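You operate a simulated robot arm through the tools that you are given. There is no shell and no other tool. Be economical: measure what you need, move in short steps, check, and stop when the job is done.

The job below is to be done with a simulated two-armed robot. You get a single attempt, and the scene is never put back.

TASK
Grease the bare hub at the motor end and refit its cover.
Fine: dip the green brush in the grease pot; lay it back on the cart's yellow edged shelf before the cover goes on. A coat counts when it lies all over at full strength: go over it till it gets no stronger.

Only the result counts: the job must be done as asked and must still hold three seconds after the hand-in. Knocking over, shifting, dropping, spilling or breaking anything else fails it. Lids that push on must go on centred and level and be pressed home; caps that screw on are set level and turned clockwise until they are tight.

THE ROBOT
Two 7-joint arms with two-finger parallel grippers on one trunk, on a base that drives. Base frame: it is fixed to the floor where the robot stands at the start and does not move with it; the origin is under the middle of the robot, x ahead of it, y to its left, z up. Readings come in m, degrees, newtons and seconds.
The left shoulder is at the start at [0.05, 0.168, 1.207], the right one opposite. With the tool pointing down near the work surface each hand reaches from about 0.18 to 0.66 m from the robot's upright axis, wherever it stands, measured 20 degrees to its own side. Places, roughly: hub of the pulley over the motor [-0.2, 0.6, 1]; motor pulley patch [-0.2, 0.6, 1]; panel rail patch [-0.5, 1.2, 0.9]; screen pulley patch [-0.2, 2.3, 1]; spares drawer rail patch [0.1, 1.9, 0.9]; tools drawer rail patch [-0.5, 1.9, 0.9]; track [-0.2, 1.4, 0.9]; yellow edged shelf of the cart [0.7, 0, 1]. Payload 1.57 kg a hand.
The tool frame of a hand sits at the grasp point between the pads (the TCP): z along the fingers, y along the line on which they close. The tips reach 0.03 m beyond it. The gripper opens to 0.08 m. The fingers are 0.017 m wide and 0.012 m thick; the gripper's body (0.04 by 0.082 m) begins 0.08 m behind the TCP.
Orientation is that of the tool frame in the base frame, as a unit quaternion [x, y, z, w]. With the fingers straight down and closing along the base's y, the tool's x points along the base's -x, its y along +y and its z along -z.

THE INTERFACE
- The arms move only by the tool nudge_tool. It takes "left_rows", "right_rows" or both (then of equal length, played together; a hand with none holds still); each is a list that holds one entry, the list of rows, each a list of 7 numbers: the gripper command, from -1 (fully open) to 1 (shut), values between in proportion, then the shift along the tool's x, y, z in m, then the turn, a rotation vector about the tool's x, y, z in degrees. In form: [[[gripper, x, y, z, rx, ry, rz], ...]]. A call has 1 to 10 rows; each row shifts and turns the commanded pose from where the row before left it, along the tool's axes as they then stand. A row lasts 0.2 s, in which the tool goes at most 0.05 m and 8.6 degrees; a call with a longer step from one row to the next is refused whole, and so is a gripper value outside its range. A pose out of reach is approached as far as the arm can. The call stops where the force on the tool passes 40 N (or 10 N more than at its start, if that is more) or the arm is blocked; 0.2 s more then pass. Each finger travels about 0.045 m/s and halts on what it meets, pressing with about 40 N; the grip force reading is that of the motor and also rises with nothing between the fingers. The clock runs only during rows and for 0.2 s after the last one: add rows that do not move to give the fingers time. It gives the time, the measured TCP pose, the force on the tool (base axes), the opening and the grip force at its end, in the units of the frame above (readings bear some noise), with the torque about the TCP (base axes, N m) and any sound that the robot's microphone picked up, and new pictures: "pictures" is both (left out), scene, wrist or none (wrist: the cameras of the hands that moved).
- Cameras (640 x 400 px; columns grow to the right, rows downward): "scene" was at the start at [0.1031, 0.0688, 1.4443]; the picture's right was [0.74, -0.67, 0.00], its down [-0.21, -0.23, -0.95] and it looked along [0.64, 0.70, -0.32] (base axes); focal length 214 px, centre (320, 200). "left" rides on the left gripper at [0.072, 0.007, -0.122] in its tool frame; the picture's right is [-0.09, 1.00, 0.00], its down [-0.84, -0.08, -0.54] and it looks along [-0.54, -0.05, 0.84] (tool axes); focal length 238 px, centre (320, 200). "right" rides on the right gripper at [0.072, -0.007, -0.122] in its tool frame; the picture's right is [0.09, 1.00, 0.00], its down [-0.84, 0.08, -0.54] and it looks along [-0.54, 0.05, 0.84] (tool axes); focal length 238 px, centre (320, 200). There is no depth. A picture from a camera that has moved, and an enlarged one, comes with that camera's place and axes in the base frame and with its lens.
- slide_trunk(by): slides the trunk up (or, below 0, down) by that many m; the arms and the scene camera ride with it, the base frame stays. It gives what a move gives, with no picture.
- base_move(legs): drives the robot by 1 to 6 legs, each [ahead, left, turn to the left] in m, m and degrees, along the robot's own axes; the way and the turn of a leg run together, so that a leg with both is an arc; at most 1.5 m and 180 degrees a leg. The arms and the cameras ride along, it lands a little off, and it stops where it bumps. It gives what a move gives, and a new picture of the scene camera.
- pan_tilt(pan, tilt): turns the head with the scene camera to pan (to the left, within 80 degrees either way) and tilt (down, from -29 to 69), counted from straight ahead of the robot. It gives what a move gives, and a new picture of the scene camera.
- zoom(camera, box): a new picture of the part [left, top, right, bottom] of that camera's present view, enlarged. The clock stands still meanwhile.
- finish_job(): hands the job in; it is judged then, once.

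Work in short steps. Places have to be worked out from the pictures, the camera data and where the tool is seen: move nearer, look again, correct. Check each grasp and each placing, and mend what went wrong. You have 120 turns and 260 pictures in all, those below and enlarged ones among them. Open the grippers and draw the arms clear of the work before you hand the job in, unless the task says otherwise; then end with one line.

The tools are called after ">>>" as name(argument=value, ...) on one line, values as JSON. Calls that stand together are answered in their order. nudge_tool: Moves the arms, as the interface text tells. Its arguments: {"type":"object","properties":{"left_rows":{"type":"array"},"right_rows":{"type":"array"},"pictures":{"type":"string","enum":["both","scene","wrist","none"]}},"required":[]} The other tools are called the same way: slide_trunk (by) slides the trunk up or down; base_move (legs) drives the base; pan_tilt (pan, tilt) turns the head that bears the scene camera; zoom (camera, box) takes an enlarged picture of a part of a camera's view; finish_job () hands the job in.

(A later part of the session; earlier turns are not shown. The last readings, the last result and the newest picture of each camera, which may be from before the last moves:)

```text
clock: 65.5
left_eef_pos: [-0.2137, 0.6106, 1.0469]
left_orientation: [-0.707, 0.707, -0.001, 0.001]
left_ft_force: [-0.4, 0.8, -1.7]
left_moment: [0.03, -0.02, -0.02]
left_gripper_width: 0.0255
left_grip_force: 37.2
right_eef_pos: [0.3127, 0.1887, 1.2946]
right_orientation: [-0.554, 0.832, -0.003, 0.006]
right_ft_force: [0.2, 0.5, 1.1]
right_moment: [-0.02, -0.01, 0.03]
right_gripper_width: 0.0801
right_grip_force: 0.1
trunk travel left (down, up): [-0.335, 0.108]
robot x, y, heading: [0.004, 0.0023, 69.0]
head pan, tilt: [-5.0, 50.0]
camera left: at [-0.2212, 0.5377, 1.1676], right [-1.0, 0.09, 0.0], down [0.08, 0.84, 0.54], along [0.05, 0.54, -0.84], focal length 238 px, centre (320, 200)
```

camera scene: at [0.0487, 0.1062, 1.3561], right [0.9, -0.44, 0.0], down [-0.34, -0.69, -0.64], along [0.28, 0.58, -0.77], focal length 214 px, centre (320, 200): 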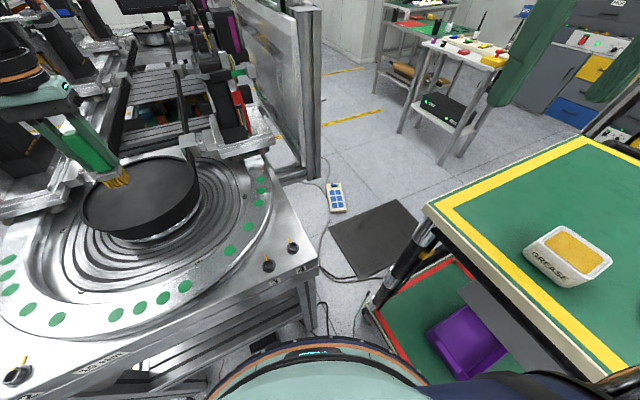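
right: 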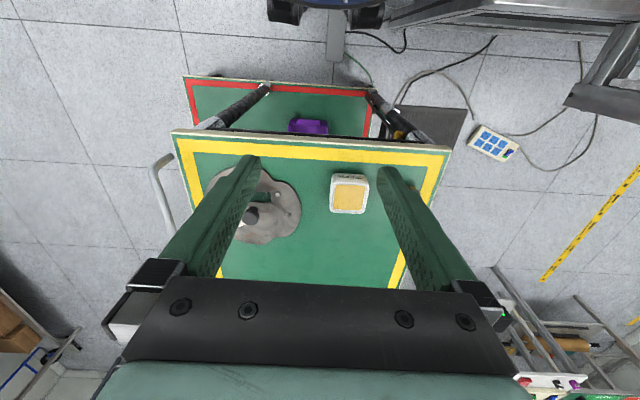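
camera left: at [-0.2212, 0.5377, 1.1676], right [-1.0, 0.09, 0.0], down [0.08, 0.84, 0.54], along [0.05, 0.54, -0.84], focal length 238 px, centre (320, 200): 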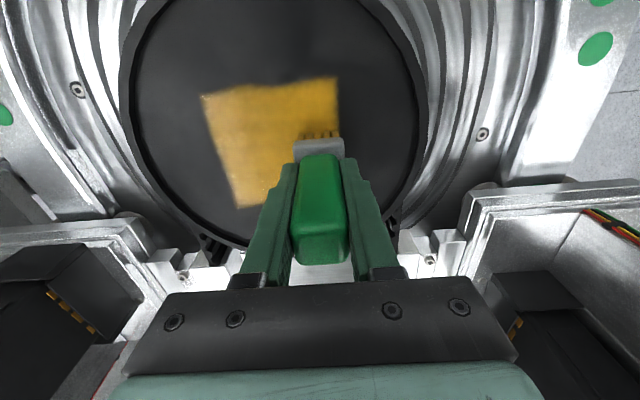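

Force reads zero: those strokes hovered just above. I lower 5 mm more and redo from the near line, checking force.

>>> nudge_tool(left_rows=[[[1, 0.035, 0.015, 0, 0, 0, 0], [1, 0.03, 0.015, 0, 0, 0, 0], [1, 0, 0, 0.005, 0, 0, 0], [1, 0, -0.034, 0, 0, 0, 0], [1, 0, -0.034, 0, 0, 0, 0], [1, 0, -0.034, 0, 0, 0, 0], [1, 0, -0.034, 0, 0, 0, 0], [1, 0, 0, 0, 0, 0, 0]]], pictures="wrist")

```text
clock: 67.2
left_eef_pos: [-0.1137, 0.5456, 1.0443]
left_orientation: [0.708, -0.706, -0.008, 0.003]
left_ft_force: [-2.2, -2.1, 8.8]
left_moment: [-0.2, 0.07, -0.05]
left_gripper_width: 0.0255
left_grip_force: 37.0
right_eef_pos: [0.3122, 0.1883, 1.2935]
right_orientation: [-0.553, 0.833, -0.003, 0.005]
right_ft_force: [-0.9, -0.5, 0.6]
right_moment: [-0.02, 0.01, 0.0]
right_gripper_width: 0.0801
right_grip_force: 0.1
trunk travel left (down, up): [-0.335, 0.108]
robot x, y, heading: [-0.0002, 0.0003, 68.8]
head pan, tilt: [-5.0, 50.0]
stopped in row 8 (left hand): the force on the tool passed its limit (the readings are from after the stop); the commanded pose is now the measured one
camera left: at [-0.1183, 0.4719, 1.1642], right [-1.0, 0.09, 0.01], down [0.08, 0.83, 0.55], along [0.04, 0.55, -0.84], focal length 238 px, centre (320, 200)
```

left: 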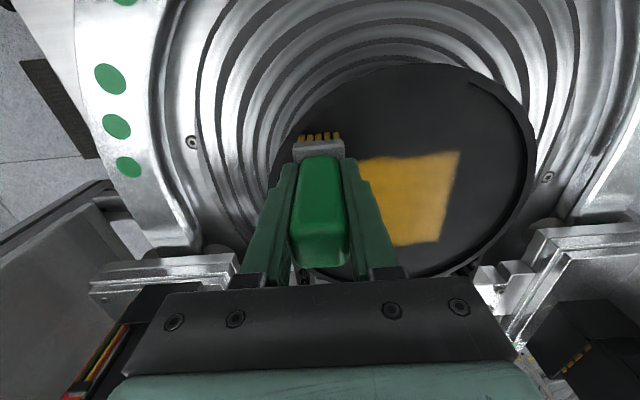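

The near edge is now straight too, so the whole patch (x -0.223…-0.124, y ≈0.555…0.665) is known; the stop was a touch of the side wall. I run a full pass over it with light pressure.

>>> nudge_tool(left_rows=[[[1, -0.004, 0.012, 0.002, 0, 0, 0], [1, 0, 0.036, 0, 0, 0, 0], [1, 0, 0.036, 0, 0, 0, 0], [1, 0, 0.036, 0, 0, 0, 0], [1, -0.02, 0, 0, 0, 0, 0], [1, 0, -0.038, 0, 0, 0, 0], [1, 0, -0.038, 0, 0, 0, 0], [1, 0, -0.038, 0, 0, 0, 0], [1, -0.02, 0, 0, 0, 0, 0]]], pictures="none")

>>> nudge_tool(left_rows=[[[1, 0, 0.038, 0, 0, 0, 0], [1, 0, 0.038, 0, 0, 0, 0], [1, 0, 0.038, 0, 0, 0, 0], [1, -0.02, 0, 0, 0, 0, 0], [1, 0, -0.038, 0, 0, 0, 0], [1, 0, -0.038, 0, 0, 0, 0], [1, 0, -0.038, 0, 0, 0, 0], [1, -0.02, 0, 0, 0, 0, 0]]], pictures="none")

>>> nudge_tool(left_rows=[[[1, 0, 0.037, 0, 0, 0, 0], [1, 0, 0.037, 0, 0, 0, 0], [1, 0, 0.037, 0, 0, 0, 0], [1, -0.013, 0, 0, 0, 0, 0], [1, 0, -0.037, 0, 0, 0, 0], [1, 0, -0.037, 0, 0, 0, 0], [1, 0, -0.03, 0, 0, 0, 0], [1, 0, 0, 0, 0, 0, 0]]], pictures="wrist")

```text
clock: 69.2
left_eef_pos: [-0.1173, 0.5876, 1.0439]
left_orientation: [0.707, -0.707, -0.006, 0.0]
left_ft_force: [1.3, -5.8, 19.5]
left_moment: [-0.49, -0.4, -0.06]
left_gripper_width: 0.0254
left_grip_force: 36.8
right_eef_pos: [0.3115, 0.1868, 1.2943]
right_orientation: [-0.554, 0.833, -0.002, 0.006]
right_ft_force: [-0.6, -0.6, 1.0]
right_moment: [-0.01, 0.01, -0.01]
right_gripper_width: 0.0801
right_grip_force: 0.0
trunk travel left (down, up): [-0.335, 0.108]
robot x, y, heading: [-0.006, -0.001, 68.8]
head pan, tilt: [-5.0, 50.0]
```

```text
clock: 71.0
left_eef_pos: [-0.1174, 0.6266, 1.0436]
left_orientation: [-0.706, 0.708, 0.005, -0.001]
left_ft_force: [2.2, -4.0, 13.4]
left_moment: [-0.39, -0.42, -0.08]
left_gripper_width: 0.0257
left_grip_force: 37.1
right_eef_pos: [0.3142, 0.1863, 1.294]
right_orientation: [-0.554, 0.832, -0.002, 0.004]
right_ft_force: [0.1, 1.1, 0.3]
right_moment: [0.01, -0.01, -0.01]
right_gripper_width: 0.0799
right_grip_force: 0.1
trunk travel left (down, up): [-0.335, 0.108]
robot x, y, heading: [-0.0007, 0.0043, 68.7]
head pan, tilt: [-5.0, 50.0]
```

```text
clock: 72.8
left_eef_pos: [-0.127, 0.6418, 1.0436]
left_orientation: [0.708, -0.706, -0.007, -0.001]
left_ft_force: [-6.5, 1.0, 25.1]
left_moment: [-0.25, 0.03, -0.06]
left_gripper_width: 0.0257
left_grip_force: 37.4
right_eef_pos: [0.3127, 0.1866, 1.2948]
right_orientation: [-0.553, 0.833, -0.003, 0.006]
right_ft_force: [-0.5, 0.2, 0.4]
right_moment: [-0.01, -0.01, -0.02]
right_gripper_width: 0.0801
right_grip_force: 0.0
trunk travel left (down, up): [-0.335, 0.108]
robot x, y, heading: [0.0008, -0.0032, 68.9]
head pan, tilt: [-5.0, 50.0]
camera left: at [-0.1322, 0.567, 1.1636], right [-1.0, 0.09, 0.01], down [0.08, 0.83, 0.55], along [0.04, 0.55, -0.83], focal length 238 px, centre (320, 200)
```

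left: 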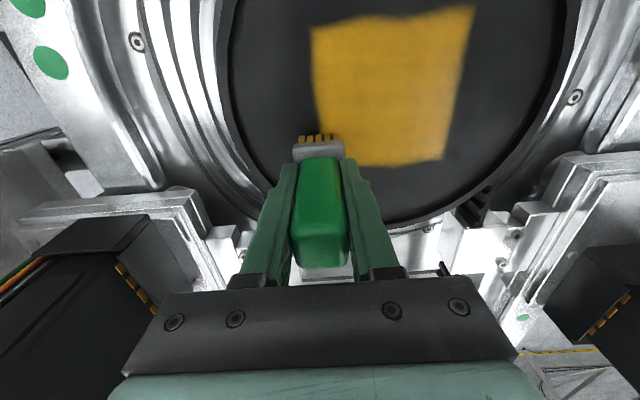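

I zoom in on the coat to judge evenness and its near edge.

>>> nudge_tool(left_rows=[[[1, 0, 0, -0.03, 0, 0, 0], [1, 0.03, -0.03, -0.02, 0, 0, 0], [1, 0.04, -0.03, 0, 0, 0, 0], [1, 0.04, 0, 0, 0, 0, 0], [1, 0, 0, 0, 0, 0, 0]]], pictures="none")

>>> zoom(camera="left", box=[300, 80, 560, 300])

>>> zoom(camera="scene", box=[40, 130, 240, 250])

```text
clock: 74.0
left_eef_pos: [-0.0663, 0.5347, 1.0887]
left_orientation: [-0.707, 0.707, 0.006, -0.002]
left_ft_force: [0.4, 0.3, -0.4]
left_moment: [-0.02, 0.02, -0.03]
left_gripper_width: 0.0259
left_grip_force: 37.1
right_eef_pos: [0.313, 0.1888, 1.2928]
right_orientation: [-0.553, 0.833, -0.004, 0.004]
right_ft_force: [-0.1, 0.5, 0.1]
right_moment: [0.01, 0.02, 0.01]
right_gripper_width: 0.08
right_grip_force: 0.2
trunk travel left (down, up): [-0.335, 0.108]
robot x, y, heading: [-0.0005, -0.0015, 68.8]
head pan, tilt: [-5.0, 50.0]
```

```text
1.82 times, centred on (430, 190) of left
camera zoom: at [-0.071, 0.462, 1.2087], right [-1.0, 0.09, 0.01], down [0.08, 0.83, 0.54], along [0.04, 0.54, -0.84], focal length 433 px, centre (120, 218)
```

zoom: 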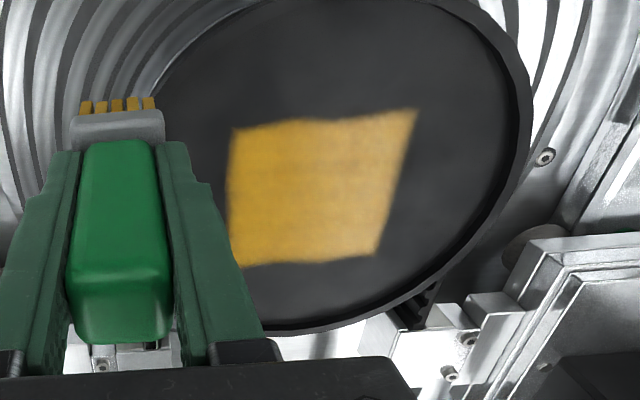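

```text
3.20 times, centred on (140, 190) of scene
camera zoom: at [0.0488, 0.1068, 1.356], right [0.9, -0.44, 0.0], down [-0.34, -0.69, -0.64], along [0.28, 0.58, -0.77], focal length 686 px, centre (896, 232)
```

zoom: 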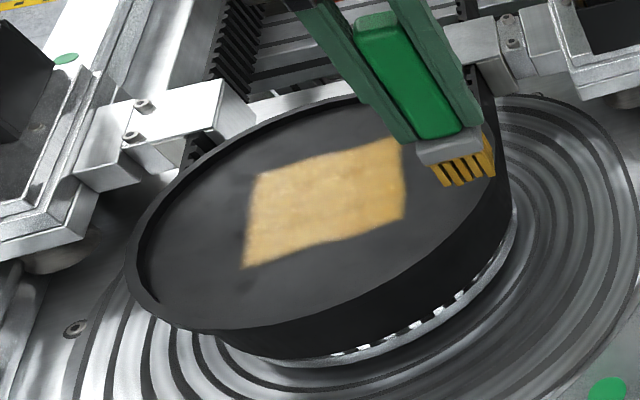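

The patch is a clean rectangle. I go over it a further time with cross strokes (along y) to even it out and see whether it strengthens.

>>> nudge_tool(left_rows=[[[1, -0.008, 0.03, 0, 0, 0, 0], [1, -0.007, 0.03, 0.02, 0, 0, 0], [1, 0, 0, 0.028, 0, 0, 0], [1, -0.032, 0, 0, 0, 0, 0], [1, -0.032, 0, 0, 0, 0, 0], [1, -0.032, 0, 0, 0, 0, 0], [1, 0, 0.022, 0, 0, 0, 0], [1, 0.032, 0, 0, 0, 0, 0], [1, 0.032, 0, 0, 0, 0, 0], [1, 0.032, 0, 0, 0, 0, 0]]], pictures="none")

>>> nudge_tool(left_rows=[[[1, 0, 0.022, 0, 0, 0, 0], [1, -0.032, 0, 0, 0, 0, 0], [1, -0.032, 0, 0, 0, 0, 0], [1, -0.032, 0, 0, 0, 0, 0], [1, 0, 0.022, 0, 0, 0, 0], [1, 0.032, 0, 0, 0, 0, 0], [1, 0.032, 0, 0, 0, 0, 0], [1, 0.032, 0, 0, 0, 0, 0], [1, 0, 0.022, 0, 0, 0, 0]]], pictures="none")

>>> nudge_tool(left_rows=[[[1, -0.032, 0, 0, 0, 0, 0], [1, -0.032, 0, 0, 0, 0, 0], [1, -0.032, 0, 0, 0, 0, 0], [1, 0, 0, 0, 0, 0, 0], [1, 0.032, 0, -0.03, 0, 0, 0], [1, 0.032, 0, -0.015, 0, 0, 0], [1, 0.032, 0, 0, 0, 0, 0], [1, 0, 0, 0, 0, 0, 0]]], pictures="wrist")

>>> zoom(camera="scene", box=[40, 130, 240, 250])

```text
clock: 76.2
left_eef_pos: [-0.1489, 0.5482, 1.0436]
left_orientation: [0.708, -0.706, -0.007, 0.002]
left_ft_force: [-1.9, 0.3, 8.0]
left_moment: [-0.14, -0.08, 0.01]
left_gripper_width: 0.0259
left_grip_force: 37.3
right_eef_pos: [0.3128, 0.1883, 1.2945]
right_orientation: [-0.553, 0.833, -0.003, 0.005]
right_ft_force: [-0.8, 0.4, -0.1]
right_moment: [0.01, 0.0, 0.02]
right_gripper_width: 0.0804
right_grip_force: 0.1
trunk travel left (down, up): [-0.335, 0.108]
robot x, y, heading: [0.0009, 0.0004, 68.7]
head pan, tilt: [-5.0, 50.0]
```

```text
clock: 78.2
left_eef_pos: [-0.2138, 0.5475, 1.0433]
left_orientation: [-0.707, 0.707, 0.005, -0.003]
left_ft_force: [0.5, -0.3, -1.2]
left_moment: [0.0, 0.02, -0.03]
left_gripper_width: 0.0253
left_grip_force: 36.9
right_eef_pos: [0.3128, 0.1893, 1.2931]
right_orientation: [-0.554, 0.833, -0.004, 0.005]
right_ft_force: [0.2, -1.5, 0.2]
right_moment: [0.01, 0.02, -0.01]
right_gripper_width: 0.0801
right_grip_force: 0.0
trunk travel left (down, up): [-0.335, 0.108]
robot x, y, heading: [-0.0005, 0.0021, 68.8]
head pan, tilt: [-5.0, 50.0]
```

```text
clock: 80.0
left_eef_pos: [-0.2123, 0.5487, 1.0896]
left_orientation: [0.708, -0.706, -0.006, 0.003]
left_ft_force: [0.5, -0.4, -1.3]
left_moment: [-0.02, 0.01, 0.01]
left_gripper_width: 0.0258
left_grip_force: 36.3
right_eef_pos: [0.3138, 0.1896, 1.2925]
right_orientation: [-0.553, 0.833, -0.003, 0.005]
right_ft_force: [-0.9, 0.2, -0.4]
right_moment: [-0.03, 0.01, 0.01]
right_gripper_width: 0.0798
right_grip_force: 0.1
trunk travel left (down, up): [-0.335, 0.108]
robot x, y, heading: [-0.0007, -0.0022, 68.7]
head pan, tilt: [-5.0, 50.0]
camera left: at [-0.2174, 0.475, 1.2097], right [-1.0, 0.09, 0.01], down [0.08, 0.83, 0.54], along [0.04, 0.54, -0.84], focal length 238 px, centre (320, 200)
```

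left: 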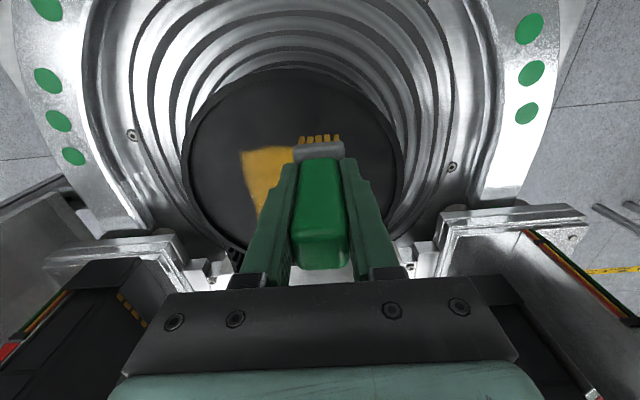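

```text
3.20 times, centred on (140, 190) of scene
camera zoom: at [0.0486, 0.1067, 1.3561], right [0.9, -0.44, 0.0], down [-0.34, -0.69, -0.64], along [0.28, 0.58, -0.77], focal length 686 px, centre (896, 232)
```

zoom: 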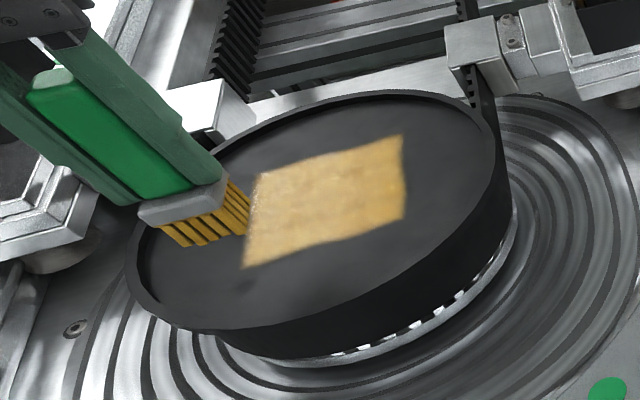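

The left columns had little pressure. I redo the left half pressing slightly more, then return to the earlier viewing pose to compare strength.

>>> nudge_tool(left_rows=[[[1, 0, 0.016, 0.03, 0, 0, 0], [1, 0, 0, 0.0215, 0, 0, 0], [1, -0.032, 0, 0, 0, 0, 0], [1, -0.032, 0, 0, 0, 0, 0], [1, -0.032, 0, 0, 0, 0, 0], [1, 0, -0.018, 0, 0, 0, 0], [1, 0.032, 0, 0, 0, 0, 0], [1, 0.032, 0, 0, 0, 0, 0], [1, 0.032, 0, 0, 0, 0, 0], [1, 0, -0.018, 0, 0, 0, 0]]], pictures="none")

>>> nudge_tool(left_rows=[[[1, -0.032, 0, 0, 0, 0, 0], [1, -0.032, 0, 0, 0, 0, 0], [1, -0.032, 0, 0, 0, 0, 0], [1, 0, -0.018, 0, 0, 0, 0], [1, 0.032, 0, 0, 0, 0, 0], [1, 0.032, 0, 0, 0, 0, 0], [1, 0.032, 0, 0, 0, 0, 0], [1, 0, -0.018, 0, 0, 0, 0]]], pictures="none")

>>> nudge_tool(left_rows=[[[1, -0.032, 0, 0, 0, 0, 0], [1, -0.032, 0, 0, 0, 0, 0], [1, -0.032, 0, 0, 0, 0, 0], [1, 0, -0.018, 0, 0, 0, 0], [1, 0.032, 0, 0, 0, 0, 0], [1, 0.032, 0, 0, 0, 0, 0], [1, 0.032, 0, 0, 0, 0, 0], [1, 0, 0, 0, 0, 0, 0]]], pictures="none")

```text
clock: 82.1
left_eef_pos: [-0.2071, 0.5521, 1.0434]
left_orientation: [0.708, -0.706, -0.011, -0.004]
left_ft_force: [-1.5, -5.9, 14.9]
left_moment: [-0.55, -0.17, -0.1]
left_gripper_width: 0.0257
left_grip_force: 37.0
right_eef_pos: [0.3137, 0.1877, 1.293]
right_orientation: [-0.553, 0.833, -0.004, 0.005]
right_ft_force: [-0.4, 0.2, -0.4]
right_moment: [0.0, -0.01, 0.02]
right_gripper_width: 0.08
right_grip_force: 0.1
trunk travel left (down, up): [-0.335, 0.108]
robot x, y, heading: [-0.0014, -0.0007, 68.9]
head pan, tilt: [-5.0, 50.0]
stopped in row 10 (left hand): the force on the tool passed its limit (the readings are from after the stop); the commanded pose is now the measured one
```

```text
clock: 83.9
left_eef_pos: [-0.1724, 0.5515, 1.0448]
left_orientation: [0.71, -0.705, -0.012, -0.003]
left_ft_force: [-6.5, 0.2, 20.7]
left_moment: [-0.27, 0.11, -0.12]
left_gripper_width: 0.0259
left_grip_force: 37.2
right_eef_pos: [0.3139, 0.1878, 1.2945]
right_orientation: [-0.554, 0.833, -0.002, 0.006]
right_ft_force: [0.0, -0.7, -0.1]
right_moment: [0.01, 0.0, -0.02]
right_gripper_width: 0.08
right_grip_force: 0.1
trunk travel left (down, up): [-0.335, 0.108]
robot x, y, heading: [0.0015, 0.0013, 68.9]
head pan, tilt: [-5.0, 50.0]
```

```text
clock: 85.7
left_eef_pos: [-0.1517, 0.5544, 1.0443]
left_orientation: [0.709, -0.705, -0.013, -0.007]
left_ft_force: [-0.4, 7.7, 27.7]
left_moment: [0.15, -0.34, 0.1]
left_gripper_width: 0.0258
left_grip_force: 36.8
right_eef_pos: [0.3129, 0.1874, 1.2947]
right_orientation: [-0.554, 0.832, -0.003, 0.005]
right_ft_force: [0.3, -0.1, 0.2]
right_moment: [0.01, 0.02, 0.01]
right_gripper_width: 0.08
right_grip_force: 0.0
trunk travel left (down, up): [-0.335, 0.108]
robot x, y, heading: [-0.0014, -0.0004, 68.8]
head pan, tilt: [-5.0, 50.0]
```

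Good contact throughout. Last columns on the right were done lightly earlier; I do one more right column, then lift to the viewing pose.

>>> nudge_tool(left_rows=[[[1, 0, -0.024, 0, 0, 0, 0], [1, -0.03, 0, 0, 0, 0, 0], [1, -0.03, 0, 0, 0, 0, 0], [1, -0.027, 0, 0, 0, 0, 0], [1, 0, 0, 0, 0, 0, 0], [1, 0.02, 0, -0.03, 0, 0, 0], [1, 0.045, -0.02, -0.015, 0, 0, 0], [1, 0.04, -0.035, 0, 0, 0, 0], [1, 0, 0, 0, 0, 0, 0]]], pictures="none")

>>> zoom(camera="left", box=[300, 80, 560, 300])

>>> zoom(camera="scene", box=[40, 130, 240, 250])

```text
refused: row 7 steps farther than a row can; nothing moved
```

```text
1.82 times, centred on (430, 190) of left
camera zoom: at [-0.158, 0.4772, 1.1624], right [-1.0, 0.09, 0.01], down [0.08, 0.82, 0.57], along [0.04, 0.56, -0.82], focal length 433 px, centre (120, 218)
```

zoom: 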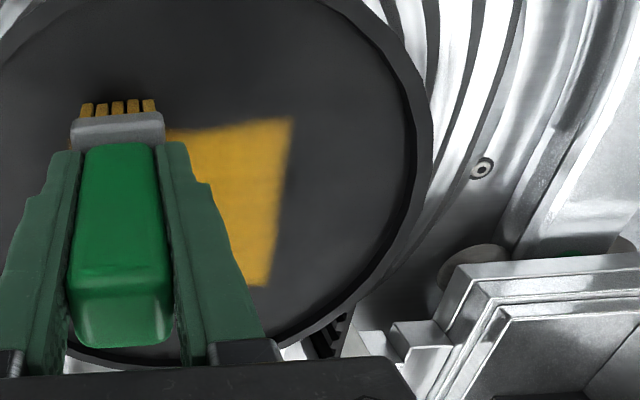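

```text
3.20 times, centred on (140, 190) of scene
camera zoom: at [0.0492, 0.1047, 1.3566], right [0.9, -0.44, 0.0], down [-0.34, -0.69, -0.64], along [0.28, 0.58, -0.77], focal length 686 px, centre (896, 232)
```

zoom: 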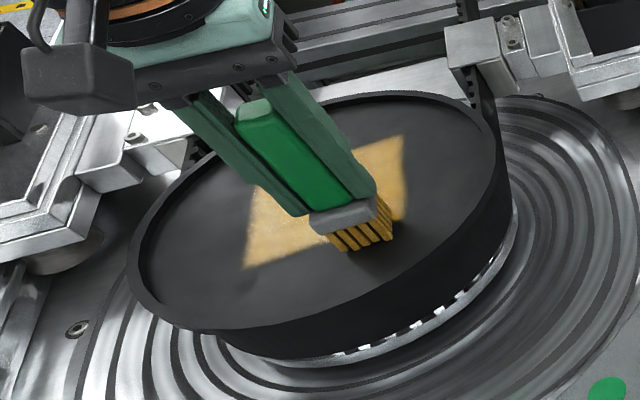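

Refused by step size; repeating with smaller steps.

>>> nudge_tool(left_rows=[[[1, 0, -0.024, 0, 0, 0, 0], [1, -0.03, 0, 0, 0, 0, 0], [1, -0.03, 0, 0, 0, 0, 0], [1, -0.027, 0, 0, 0, 0, 0], [1, 0, 0, 0, 0, 0, 0], [1, 0.02, 0, -0.03, 0, 0, 0], [1, 0.035, -0.025, -0.015, 0, 0, 0], [1, 0.025, -0.03, 0, 0, 0, 0], [1, 0.025, 0, 0, 0, 0, 0], [1, 0, 0, 0, 0, 0, 0]]], pictures="none")

>>> zoom(camera="left", box=[300, 80, 560, 300])

>>> zoom(camera="scene", box=[40, 130, 240, 250])

```text
clock: 87.9
left_eef_pos: [-0.0741, 0.5356, 1.0862]
left_orientation: [0.709, -0.705, -0.011, -0.003]
left_ft_force: [0.4, -0.2, -1.5]
left_moment: [-0.01, 0.01, -0.02]
left_gripper_width: 0.0256
left_grip_force: 36.8
right_eef_pos: [0.313, 0.1885, 1.2925]
right_orientation: [-0.553, 0.833, -0.003, 0.004]
right_ft_force: [-0.4, -0.6, -0.2]
right_moment: [-0.04, -0.03, -0.02]
right_gripper_width: 0.08
right_grip_force: 0.0
trunk travel left (down, up): [-0.335, 0.108]
robot x, y, heading: [-0.0032, -0.0011, 68.9]
head pan, tilt: [-5.0, 50.0]
```

```text
1.82 times, centred on (430, 190) of left
camera zoom: at [-0.0797, 0.4597, 1.205], right [-1.0, 0.09, 0.01], down [0.08, 0.83, 0.56], along [0.04, 0.56, -0.83], focal length 433 px, centre (120, 218)
```

zoom: 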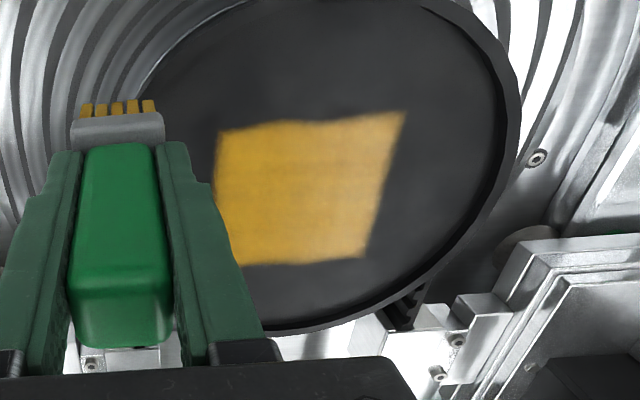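

```text
3.20 times, centred on (140, 190) of scene
camera zoom: at [0.0488, 0.1068, 1.3561], right [0.9, -0.44, 0.0], down [-0.34, -0.69, -0.64], along [0.28, 0.58, -0.77], focal length 686 px, centre (896, 232)
```

zoom: 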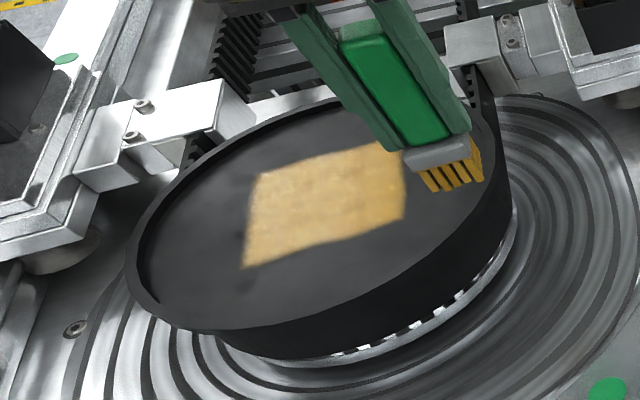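

The coat looks the same as after the previous pass, i.e. near saturation. To be sure the brush wasn't just running dry, I re-dip once and make a final pass. First I level the tool a bit, raise and retract, then turn to the cart.

>>> nudge_tool(left_rows=[[[1, 0.02, 0, -0.04, 0, 0, 0], [1, 0.02, 0, -0.04, 0, 0, 0], [1, 0.02, 0, -0.03, 0, 0, 0], [1, 0, 0, 0, 0, 0, 0]]], pictures="none")

>>> base_move(legs=[[0, 0, -84]])

```text
clock: 88.9
left_eef_pos: [-0.0724, 0.4735, 1.1969]
left_orientation: [0.709, -0.705, -0.01, -0.003]
left_ft_force: [0.2, 0.1, -2.0]
left_moment: [-0.02, 0.0, 0.04]
left_gripper_width: 0.0256
left_grip_force: 37.2
right_eef_pos: [0.313, 0.1898, 1.293]
right_orientation: [-0.553, 0.833, -0.003, 0.004]
right_ft_force: [-0.6, 0.0, 0.3]
right_moment: [-0.04, 0.02, -0.04]
right_gripper_width: 0.0802
right_grip_force: 0.0
trunk travel left (down, up): [-0.335, 0.108]
robot x, y, heading: [-0.002, -0.003, 69.1]
head pan, tilt: [-5.0, 50.0]
```

```text
clock: 92.9
left_eef_pos: [0.4642, 0.1189, 1.1944]
left_orientation: [-0.052, 0.999, 0.005, 0.009]
left_ft_force: [0.3, 0.1, -0.4]
left_moment: [0.0, 0.01, 0.02]
left_gripper_width: 0.0256
left_grip_force: 36.9
right_eef_pos: [0.2195, -0.2935, 1.2937]
right_orientation: [0.149, 0.989, -0.005, 0.002]
right_ft_force: [0.0, -0.3, -0.4]
right_moment: [0.0, 0.0, 0.0]
right_gripper_width: 0.0797
right_grip_force: 0.1
trunk travel left (down, up): [-0.335, 0.108]
robot x, y, heading: [-0.0033, -0.0015, -15.5]
head pan, tilt: [-5.0, 50.0]
camera scene: at [0.1111, -0.0377, 1.3561], right [-0.35, -0.94, 0.0], down [-0.72, 0.27, -0.64], along [0.6, -0.22, -0.77], focal length 214 px, centre (320, 200)
```

scene: 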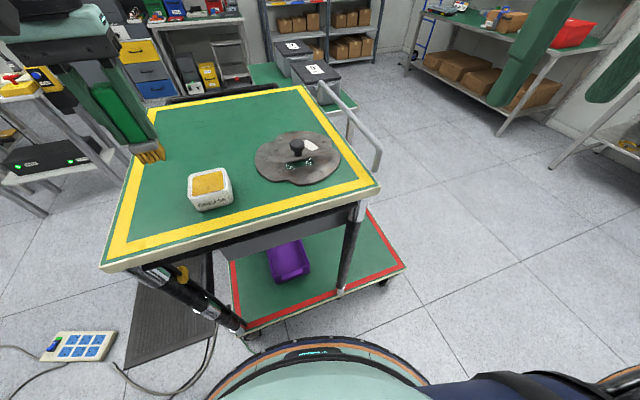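

I level the tool, move over the pot at (0.468, 0.069), and lower to just above grease.

>>> nudge_tool(left_rows=[[[1, 0, -0.02, 0, 0.52, 1.06, 0], [1, 0.001, -0.03, 0, 0, 0, 0], [1, 0, 0, 0.03, 0, 0, 0], [1, 0, 0, 0.02, 0, 0, 0], [1, 0, 0, 0, 0, 0, 0]]], pictures="none")

>>> zoom(camera="scene", box=[130, 100, 290, 220])

```text
clock: 94.1
left_eef_pos: [0.4674, 0.0686, 1.1448]
left_orientation: [-0.052, 0.999, 0.0, 0.001]
left_ft_force: [-0.2, 0.0, -2.0]
left_moment: [-0.04, -0.01, 0.0]
left_gripper_width: 0.0258
left_grip_force: 37.0
right_eef_pos: [0.2183, -0.2926, 1.2934]
right_orientation: [0.149, 0.989, -0.005, 0.002]
right_ft_force: [-0.7, 0.4, 0.2]
right_moment: [-0.01, -0.03, -0.02]
right_gripper_width: 0.0801
right_grip_force: 0.0
trunk travel left (down, up): [-0.335, 0.108]
robot x, y, heading: [-0.0029, -0.0008, -15.3]
head pan, tilt: [-5.0, 50.0]
```

```text
3.33 times, centred on (210, 160) of scene
camera zoom: at [0.111, -0.0375, 1.3562], right [-0.35, -0.94, 0.0], down [-0.72, 0.27, -0.64], along [0.6, -0.22, -0.77], focal length 715 px, centre (687, 333)
```

zoom: 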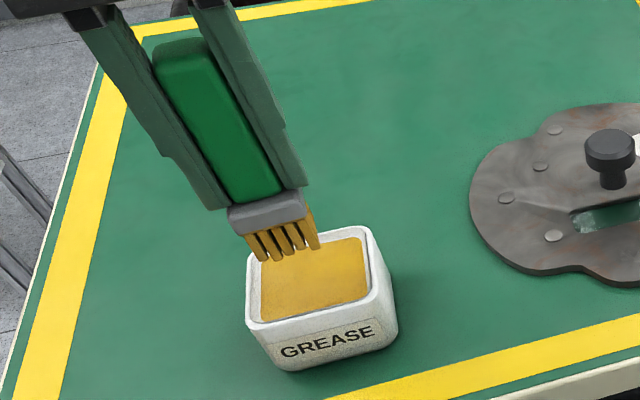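

Aligned; I lower 3.8 cm into the grease, hold, and lift out again.

>>> nudge_tool(left_rows=[[[1, 0, 0, 0.015, 0, 0, 0], [1, 0, 0, 0.015, 0, 0, 0], [1, 0, 0, 0.008, 0, 0, 0], [1, 0, 0, 0, 0, 0, 0], [1, 0, 0, 0, 0, 0, 0]]], pictures="none")

>>> nudge_tool(left_rows=[[[1, 0, 0, -0.03, 0, 0, 0], [1, 0, 0, -0.03, 0, 0, 0], [1, 0, 0, -0.03, 0, 0, 0], [1, 0, 0, 0, 0, 0, 0]]], pictures="none")

>>> zoom(camera="scene", box=[130, 100, 290, 220])

```text
clock: 95.3
left_eef_pos: [0.4684, 0.0675, 1.108]
left_orientation: [-0.051, 0.999, 0.0, 0.0]
left_ft_force: [0.3, 0.5, -1.6]
left_moment: [0.01, 0.01, 0.0]
left_gripper_width: 0.0257
left_grip_force: 36.6
right_eef_pos: [0.2181, -0.2922, 1.2939]
right_orientation: [0.15, 0.989, -0.006, 0.002]
right_ft_force: [0.6, 1.0, -0.6]
right_moment: [0.02, -0.05, 0.0]
right_gripper_width: 0.0799
right_grip_force: 0.0
trunk travel left (down, up): [-0.335, 0.108]
robot x, y, heading: [-0.0011, -0.0016, -15.5]
head pan, tilt: [-5.0, 50.0]
```

```text
clock: 96.3
left_eef_pos: [0.4678, 0.0684, 1.1973]
left_orientation: [-0.052, 0.999, 0.0, 0.001]
left_ft_force: [-0.1, -1.2, -0.9]
left_moment: [0.0, 0.03, -0.01]
left_gripper_width: 0.0254
left_grip_force: 36.8
right_eef_pos: [0.2187, -0.2923, 1.2929]
right_orientation: [0.149, 0.989, -0.006, 0.002]
right_ft_force: [0.1, -0.2, 0.3]
right_moment: [0.02, -0.02, -0.01]
right_gripper_width: 0.08
right_grip_force: 0.1
trunk travel left (down, up): [-0.335, 0.108]
robot x, y, heading: [-0.0002, 0.0001, -15.4]
head pan, tilt: [-5.0, 50.0]
```

```text
3.33 times, centred on (210, 160) of scene
camera zoom: at [0.1112, -0.0376, 1.3561], right [-0.35, -0.94, 0.0], down [-0.72, 0.27, -0.64], along [0.6, -0.22, -0.77], focal length 715 px, centre (687, 333)
```

zoom: 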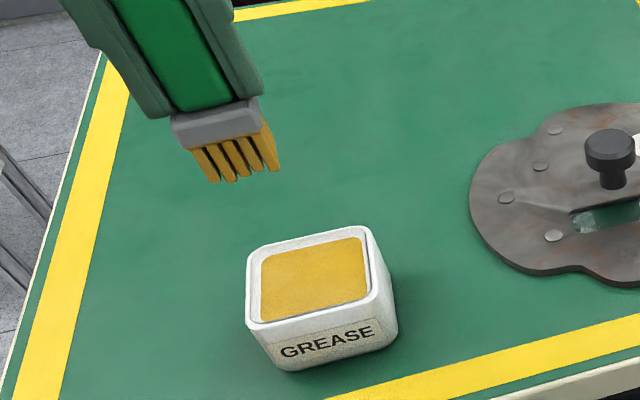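

No contact force at 1.108 — the brush has slid up a couple of millimetres in the grip. I dip again deeper until some force shows.

>>> nudge_tool(left_rows=[[[1, 0, 0, 0.03, 0, 0, 0], [1, 0, 0, 0.03, 0, 0, 0], [1, 0, 0, 0.028, 0, 0, 0], [1, 0, 0, 0.004, 0, 0, 0], [1, 0, 0, 0.003, 0, 0, 0], [1, 0, 0, 0, 0, 0, 0]]], pictures="none")

```text
clock: 97.7
left_eef_pos: [0.4673, 0.0681, 1.1058]
left_orientation: [-0.052, 0.999, -0.002, 0.003]
left_ft_force: [-0.7, 1.0, 24.6]
left_moment: [0.26, 0.0, 0.01]
left_gripper_width: 0.0258
left_grip_force: 36.8
right_eef_pos: [0.2164, -0.2924, 1.2944]
right_orientation: [0.149, 0.989, -0.005, 0.002]
right_ft_force: [0.5, 0.5, 0.5]
right_moment: [0.03, 0.02, -0.03]
right_gripper_width: 0.0799
right_grip_force: 0.0
trunk travel left (down, up): [-0.335, 0.108]
robot x, y, heading: [-0.0036, 0.0027, -15.3]
head pan, tilt: [-5.0, 50.0]
```

Dipped (25 N). I lift and turn back to the hub.

>>> nudge_tool(left_rows=[[[1, 0, 0, -0.03, 0, 0, 0], [1, 0, 0, -0.03, 0, 0, 0], [1, 0, 0, -0.032, 0, 0, 0], [1, 0, 0, 0, 0, 0, 0]]], pictures="none")

>>> base_move(legs=[[0, 0, 84.4]])

```text
clock: 98.7
left_eef_pos: [0.4666, 0.0672, 1.1947]
left_orientation: [-0.052, 0.999, 0.001, 0.0]
left_ft_force: [-0.2, 0.1, -1.6]
left_moment: [0.02, 0.02, -0.03]
left_gripper_width: 0.0254
left_grip_force: 37.2
right_eef_pos: [0.2193, -0.2936, 1.2934]
right_orientation: [0.149, 0.989, -0.005, 0.002]
right_ft_force: [-1.0, 0.1, 0.0]
right_moment: [-0.01, 0.0, 0.01]
right_gripper_width: 0.08
right_grip_force: 0.1
trunk travel left (down, up): [-0.335, 0.108]
robot x, y, heading: [-0.0014, -0.0014, -15.5]
head pan, tilt: [-5.0, 50.0]
```

```text
clock: 102.7
left_eef_pos: [-0.0346, 0.4701, 1.1942]
left_orientation: [0.718, -0.696, -0.001, 0.0]
left_ft_force: [-0.1, 0.1, -1.0]
left_moment: [-0.02, -0.02, 0.0]
left_gripper_width: 0.0256
left_grip_force: 36.9
right_eef_pos: [0.3075, 0.1989, 1.2943]
right_orientation: [-0.565, 0.825, -0.003, 0.005]
right_ft_force: [0.3, 0.1, 0.2]
right_moment: [0.02, 0.03, -0.01]
right_gripper_width: 0.0799
right_grip_force: 0.0
trunk travel left (down, up): [-0.335, 0.108]
robot x, y, heading: [0.003, 0.0045, 70.6]
head pan, tilt: [-5.0, 50.0]
camera scene: at [0.0455, 0.1078, 1.3561], right [0.91, -0.41, 0.0], down [-0.32, -0.7, -0.64], along [0.27, 0.58, -0.77], focal length 214 px, centre (320, 200)
```

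scene: 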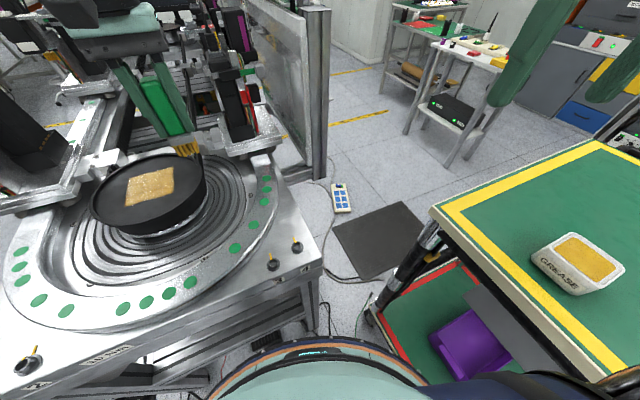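

Now above the table again. I go to the patch's near right corner and lower to contact.

>>> nudge_tool(left_rows=[[[1, -0.028, 0.029, 0, 0, 0, 0], [1, -0.028, 0.029, 0.02, 0, 0, 0], [1, -0.028, 0.029, 0.02, 0, 0, 0], [1, 0, 0, 0.035, 0, 0, 0], [1, 0, 0, 0.035, 0, 0, 0], [1, 0, 0, 0.03, 0, 0, 0], [1, 0, 0, 0.011, 0, 0, 0], [1, 0, 0, 0, 0, 0, 0]]], pictures="wrist")

```text
clock: 104.5
left_eef_pos: [-0.125, 0.5506, 1.0434]
left_orientation: [0.718, -0.696, -0.002, -0.001]
left_ft_force: [-0.8, 0.4, 3.9]
left_moment: [0.13, 0.05, 0.02]
left_gripper_width: 0.026
left_grip_force: 36.4
right_eef_pos: [0.3062, 0.197, 1.2946]
right_orientation: [-0.565, 0.825, -0.003, 0.005]
right_ft_force: [-0.4, -1.0, 0.1]
right_moment: [-0.01, 0.0, -0.01]
right_gripper_width: 0.0802
right_grip_force: 0.2
trunk travel left (down, up): [-0.335, 0.108]
robot x, y, heading: [-0.0016, 0.0001, 70.5]
head pan, tilt: [-5.0, 50.0]
camera left: at [-0.1289, 0.4782, 1.1644], right [-1.0, 0.06, 0.0], down [0.05, 0.84, 0.54], along [0.03, 0.54, -0.84], focal length 238 px, centre (320, 200)
```

left: 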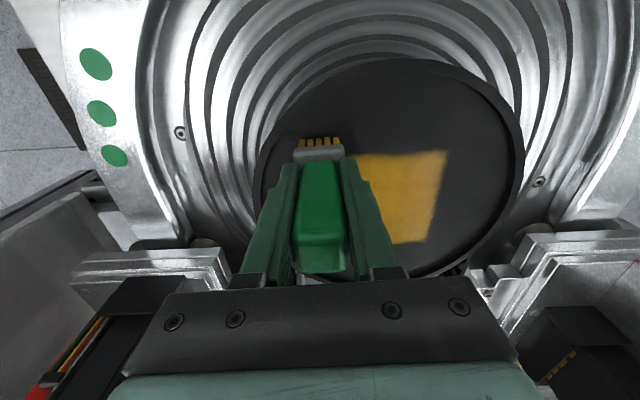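

Light contact (4 N). I press 2 mm more and raster the whole patch.

>>> nudge_tool(left_rows=[[[1, 0, 0.0, 0.002, 0, 0, 0], [1, 0, 0.036, 0, 0, 0, 0], [1, 0, 0.036, 0, 0, 0, 0], [1, 0, 0.036, 0, 0, 0, 0], [1, -0.02, 0, 0, 0, 0, 0], [1, 0, -0.038, 0, 0, 0, 0], [1, 0, -0.038, 0, 0, 0, 0], [1, 0, -0.036, 0, 0, 0, 0], [1, -0.02, 0, 0, 0, 0, 0]]], pictures="none")

>>> nudge_tool(left_rows=[[[1, 0, 0.038, 0, 0, 0, 0], [1, 0, 0.038, 0, 0, 0, 0], [1, 0, 0.038, 0, 0, 0, 0], [1, -0.02, 0, 0, 0, 0, 0], [1, 0, -0.038, 0, 0, 0, 0], [1, 0, -0.038, 0, 0, 0, 0], [1, 0, -0.038, 0, 0, 0, 0], [1, -0.02, 0, 0, 0, 0, 0]]], pictures="none")

>>> nudge_tool(left_rows=[[[1, 0, 0.037, 0, 0, 0, 0], [1, 0, 0.037, 0, 0, 0, 0], [1, 0, 0.037, 0, 0, 0, 0], [1, -0.016, 0, 0, 0, 0, 0], [1, 0, -0.037, 0, 0, 0, 0], [1, 0, -0.037, 0, 0, 0, 0], [1, 0, -0.03, 0, 0, 0, 0], [1, 0, 0, 0, 0, 0, 0]]], pictures="none")

```text
clock: 106.5
left_eef_pos: [-0.1175, 0.5913, 1.0445]
left_orientation: [0.718, -0.696, 0.0, -0.003]
left_ft_force: [1.9, -5.2, 17.1]
left_moment: [-0.11, 0.03, 0.03]
left_gripper_width: 0.0258
left_grip_force: 36.6
right_eef_pos: [0.308, 0.1965, 1.2948]
right_orientation: [-0.565, 0.825, -0.001, 0.005]
right_ft_force: [-0.1, -0.9, 0.2]
right_moment: [-0.03, 0.0, 0.02]
right_gripper_width: 0.0799
right_grip_force: 0.0
trunk travel left (down, up): [-0.335, 0.108]
robot x, y, heading: [-0.0008, -0.0011, 70.5]
head pan, tilt: [-5.0, 50.0]
```

```text
clock: 108.3
left_eef_pos: [-0.1205, 0.6332, 1.0443]
left_orientation: [0.718, -0.696, 0.0, -0.002]
left_ft_force: [2.6, -3.0, 11.0]
left_moment: [0.04, -0.08, -0.01]
left_gripper_width: 0.0257
left_grip_force: 36.8
right_eef_pos: [0.3082, 0.1964, 1.2934]
right_orientation: [-0.565, 0.825, -0.003, 0.005]
right_ft_force: [0.4, 0.9, -0.3]
right_moment: [-0.01, 0.04, -0.04]
right_gripper_width: 0.0802
right_grip_force: 0.1
trunk travel left (down, up): [-0.335, 0.108]
robot x, y, heading: [0.0005, 0.001, 70.9]
head pan, tilt: [-5.0, 50.0]
```

```text
clock: 110.1
left_eef_pos: [-0.1312, 0.647, 1.0427]
left_orientation: [0.719, -0.695, -0.002, -0.003]
left_ft_force: [-5.2, 0.3, 21.7]
left_moment: [-0.04, 0.42, -0.02]
left_gripper_width: 0.0256
left_grip_force: 36.8
right_eef_pos: [0.3073, 0.1948, 1.2936]
right_orientation: [-0.565, 0.825, -0.002, 0.006]
right_ft_force: [-0.1, -0.8, -0.8]
right_moment: [0.03, 0.01, 0.02]
right_gripper_width: 0.0801
right_grip_force: 0.1
trunk travel left (down, up): [-0.335, 0.108]
robot x, y, heading: [-0.0013, 0.0021, 70.6]
head pan, tilt: [-5.0, 50.0]
```

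Good pressure throughout. One more cross pass in y, then look.

>>> nudge_tool(left_rows=[[[1, 0.032, 0, 0, 0, 0, 0], [1, 0.032, 0, 0, 0, 0, 0], [1, 0.032, 0, 0, 0, 0, 0], [1, 0, 0.024, 0, 0, 0, 0], [1, -0.032, 0, 0, 0, 0, 0], [1, -0.032, 0, 0, 0, 0, 0], [1, -0.032, 0, 0, 0, 0, 0], [1, 0, 0.024, 0, 0, 0, 0]]], pictures="none")

>>> nudge_tool(left_rows=[[[1, 0.032, 0, 0, 0, 0, 0], [1, 0.032, 0, 0, 0, 0, 0], [1, 0.032, 0, 0, 0, 0, 0], [1, 0, 0.024, 0, 0, 0, 0], [1, -0.032, 0, 0, 0, 0, 0], [1, -0.032, 0, 0, 0, 0, 0], [1, -0.032, 0, 0, 0, 0, 0], [1, 0, 0.022, 0, 0, 0, 0]]], pictures="none")

>>> nudge_tool(left_rows=[[[1, 0.032, 0, 0, 0, 0, 0], [1, 0.032, 0, 0, 0, 0, 0], [1, 0.032, 0, 0, 0, 0, 0], [1, 0, 0, 0, 0, 0, 0], [1, 0, -0.02, -0.03, 0, 0, 0], [1, 0.01, -0.04, -0.015, 0, 0, 0], [1, 0, -0.045, 0, 0, 0, 0], [1, 0, -0.045, 0, 0, 0, 0], [1, 0, 0, 0, 0, 0, 0]]], pictures="none")

>>> zoom(camera="left", box=[300, 80, 560, 300])

>>> zoom(camera="scene", box=[50, 130, 250, 250])

```text
clock: 111.9
left_eef_pos: [-0.1775, 0.648, 1.0436]
left_orientation: [0.718, -0.696, -0.002, -0.003]
left_ft_force: [4.4, 2.3, 16.3]
left_moment: [-0.05, -0.22, 0.01]
left_gripper_width: 0.0256
left_grip_force: 36.5
right_eef_pos: [0.3082, 0.196, 1.2935]
right_orientation: [-0.565, 0.825, -0.003, 0.006]
right_ft_force: [-0.1, -0.3, -0.2]
right_moment: [-0.01, -0.01, 0.01]
right_gripper_width: 0.0799
right_grip_force: 0.0
trunk travel left (down, up): [-0.335, 0.108]
robot x, y, heading: [-0.0011, 0.0005, 70.6]
head pan, tilt: [-5.0, 50.0]
```

```text
clock: 113.7
left_eef_pos: [-0.2216, 0.6445, 1.0437]
left_orientation: [0.718, -0.696, -0.003, -0.004]
left_ft_force: [5.4, 1.5, 17.9]
left_moment: [-0.08, -0.28, 0.05]
left_gripper_width: 0.0258
left_grip_force: 37.3
right_eef_pos: [0.3079, 0.195, 1.2942]
right_orientation: [-0.565, 0.825, -0.003, 0.006]
right_ft_force: [-0.1, -0.3, -0.6]
right_moment: [-0.02, -0.02, 0.0]
right_gripper_width: 0.0801
right_grip_force: 0.1
trunk travel left (down, up): [-0.335, 0.108]
robot x, y, heading: [-0.0003, 0.0012, 70.6]
head pan, tilt: [-5.0, 50.0]
```

```text
clock: 115.7
left_eef_pos: [-0.0718, 0.5457, 1.0873]
left_orientation: [0.72, -0.694, 0.0, 0.0]
left_ft_force: [0.4, -0.8, -1.3]
left_moment: [0.01, 0.02, 0.01]
left_gripper_width: 0.0256
left_grip_force: 36.8
right_eef_pos: [0.3066, 0.1975, 1.2927]
right_orientation: [-0.565, 0.825, -0.003, 0.005]
right_ft_force: [-0.9, -0.6, -1.2]
right_moment: [0.04, 0.02, 0.0]
right_gripper_width: 0.0804
right_grip_force: 0.1
trunk travel left (down, up): [-0.335, 0.108]
robot x, y, heading: [0.0027, 0.0003, 70.7]
head pan, tilt: [-5.0, 50.0]
```

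```text
1.82 times, centred on (430, 190) of left
camera zoom: at [-0.0749, 0.4718, 1.2077], right [-1.0, 0.06, 0.0], down [0.05, 0.84, 0.54], along [0.03, 0.54, -0.84], focal length 433 px, centre (120, 218)
```

zoom: 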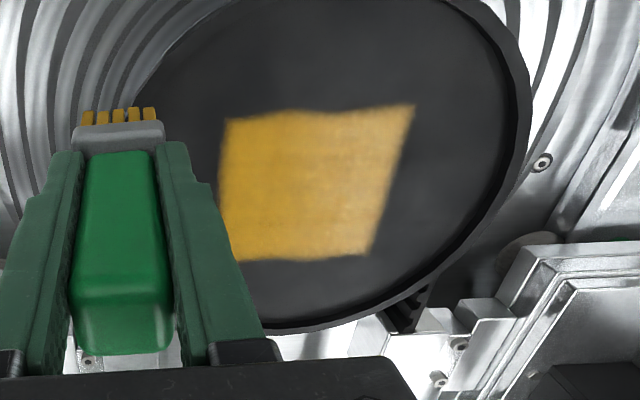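

```text
3.20 times, centred on (150, 190) of scene
camera zoom: at [0.0453, 0.1075, 1.3562], right [0.91, -0.41, 0.0], down [-0.32, -0.7, -0.64], along [0.27, 0.59, -0.77], focal length 686 px, centre (864, 232)
```

zoom: 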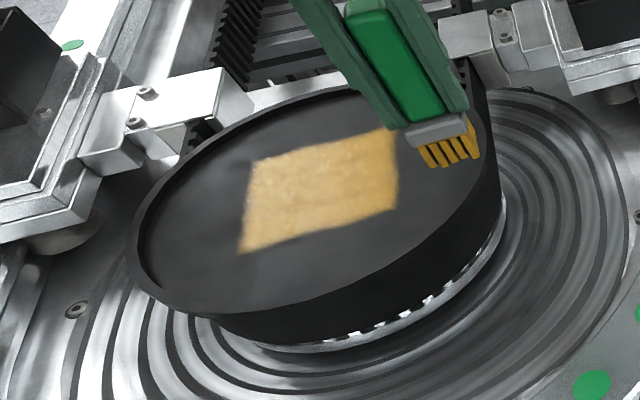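

No change after a fresh dip: the coat is saturated. Now I raise, retract and turn back to the cart to set the brush down at its old place.

>>> nudge_tool(left_rows=[[[1, 0.025, 0, -0.04, 0, 0, 0], [1, 0.025, 0, -0.04, 0, 0, 0], [1, 0.025, 0, -0.03, 0, 0, 0], [1, 0, 0, 0, 0, 0, 0]]], pictures="none")

>>> base_move(legs=[[0, 0, -76]])

>>> pan_tilt(pan=20, tilt=50)

```text
clock: 116.7
left_eef_pos: [-0.067, 0.4719, 1.196]
left_orientation: [0.719, -0.695, 0.0, 0.0]
left_ft_force: [-0.6, -1.0, -0.7]
left_moment: [0.01, 0.0, 0.0]
left_gripper_width: 0.0256
left_grip_force: 36.6
right_eef_pos: [0.3072, 0.1982, 1.2941]
right_orientation: [-0.565, 0.825, -0.003, 0.004]
right_ft_force: [0.4, 0.5, 0.2]
right_moment: [-0.02, 0.0, 0.0]
right_gripper_width: 0.0801
right_grip_force: 0.0
trunk travel left (down, up): [-0.335, 0.108]
robot x, y, heading: [0.0023, 0.0023, 70.6]
head pan, tilt: [-5.0, 50.0]
```

```text
clock: 120.4
left_eef_pos: [0.4393, 0.1842, 1.1945]
left_orientation: [-0.145, 0.989, 0.0, 0.001]
left_ft_force: [0.5, 1.0, -1.5]
left_moment: [-0.02, -0.02, -0.01]
left_gripper_width: 0.0257
left_grip_force: 36.7
right_eef_pos: [0.2687, -0.2468, 1.293]
right_orientation: [0.057, 0.998, -0.005, 0.002]
right_ft_force: [0.1, -0.4, 0.9]
right_moment: [0.01, 0.01, 0.0]
right_gripper_width: 0.0799
right_grip_force: 0.1
trunk travel left (down, up): [-0.335, 0.108]
robot x, y, heading: [0.0016, 0.0008, -4.9]
head pan, tilt: [-5.0, 50.0]
camera scene: at [0.1161, -0.0167, 1.3561], right [-0.17, -0.99, 0.0], down [-0.75, 0.13, -0.64], along [0.63, -0.11, -0.77], focal length 214 px, centre (320, 200)
```

scene: 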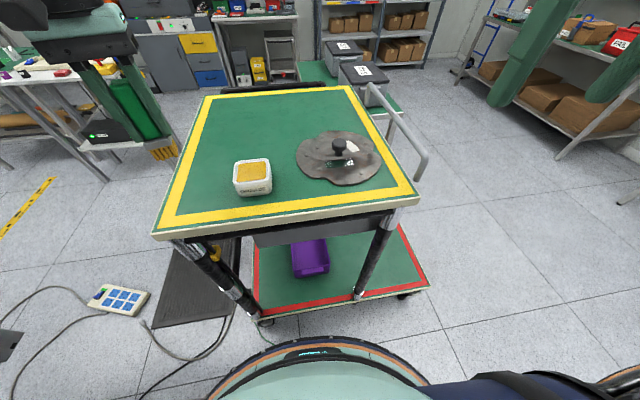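

```text
clock: 121.3
left_eef_pos: [0.4387, 0.1844, 1.1944]
left_orientation: [-0.145, 0.989, 0.0, 0.001]
left_ft_force: [0.5, -0.1, -0.9]
left_moment: [0.02, 0.0, 0.01]
left_gripper_width: 0.0258
left_grip_force: 37.0
right_eef_pos: [0.2691, -0.2481, 1.2941]
right_orientation: [0.056, 0.998, -0.005, 0.002]
right_ft_force: [-0.2, -0.8, -0.1]
right_moment: [-0.03, 0.02, -0.01]
right_gripper_width: 0.08
right_grip_force: 0.0
trunk travel left (down, up): [-0.335, 0.108]
robot x, y, heading: [-0.0029, -0.0007, -4.9]
head pan, tilt: [20.0, 50.0]
camera scene: at [0.1146, 0.0167, 1.3561], right [0.26, -0.97, 0.0], down [-0.74, -0.2, -0.64], along [0.62, 0.17, -0.77], focal length 214 px, centre (320, 200)
```

scene: 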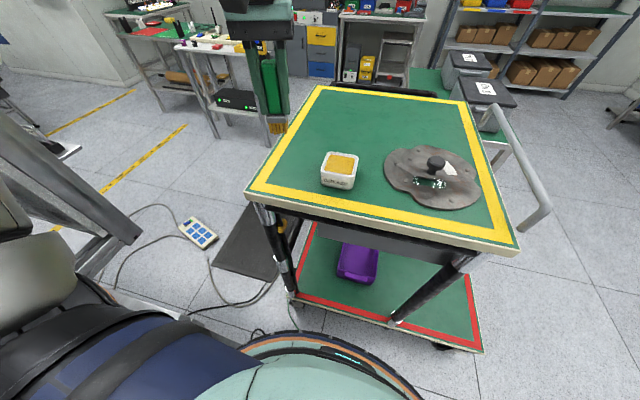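

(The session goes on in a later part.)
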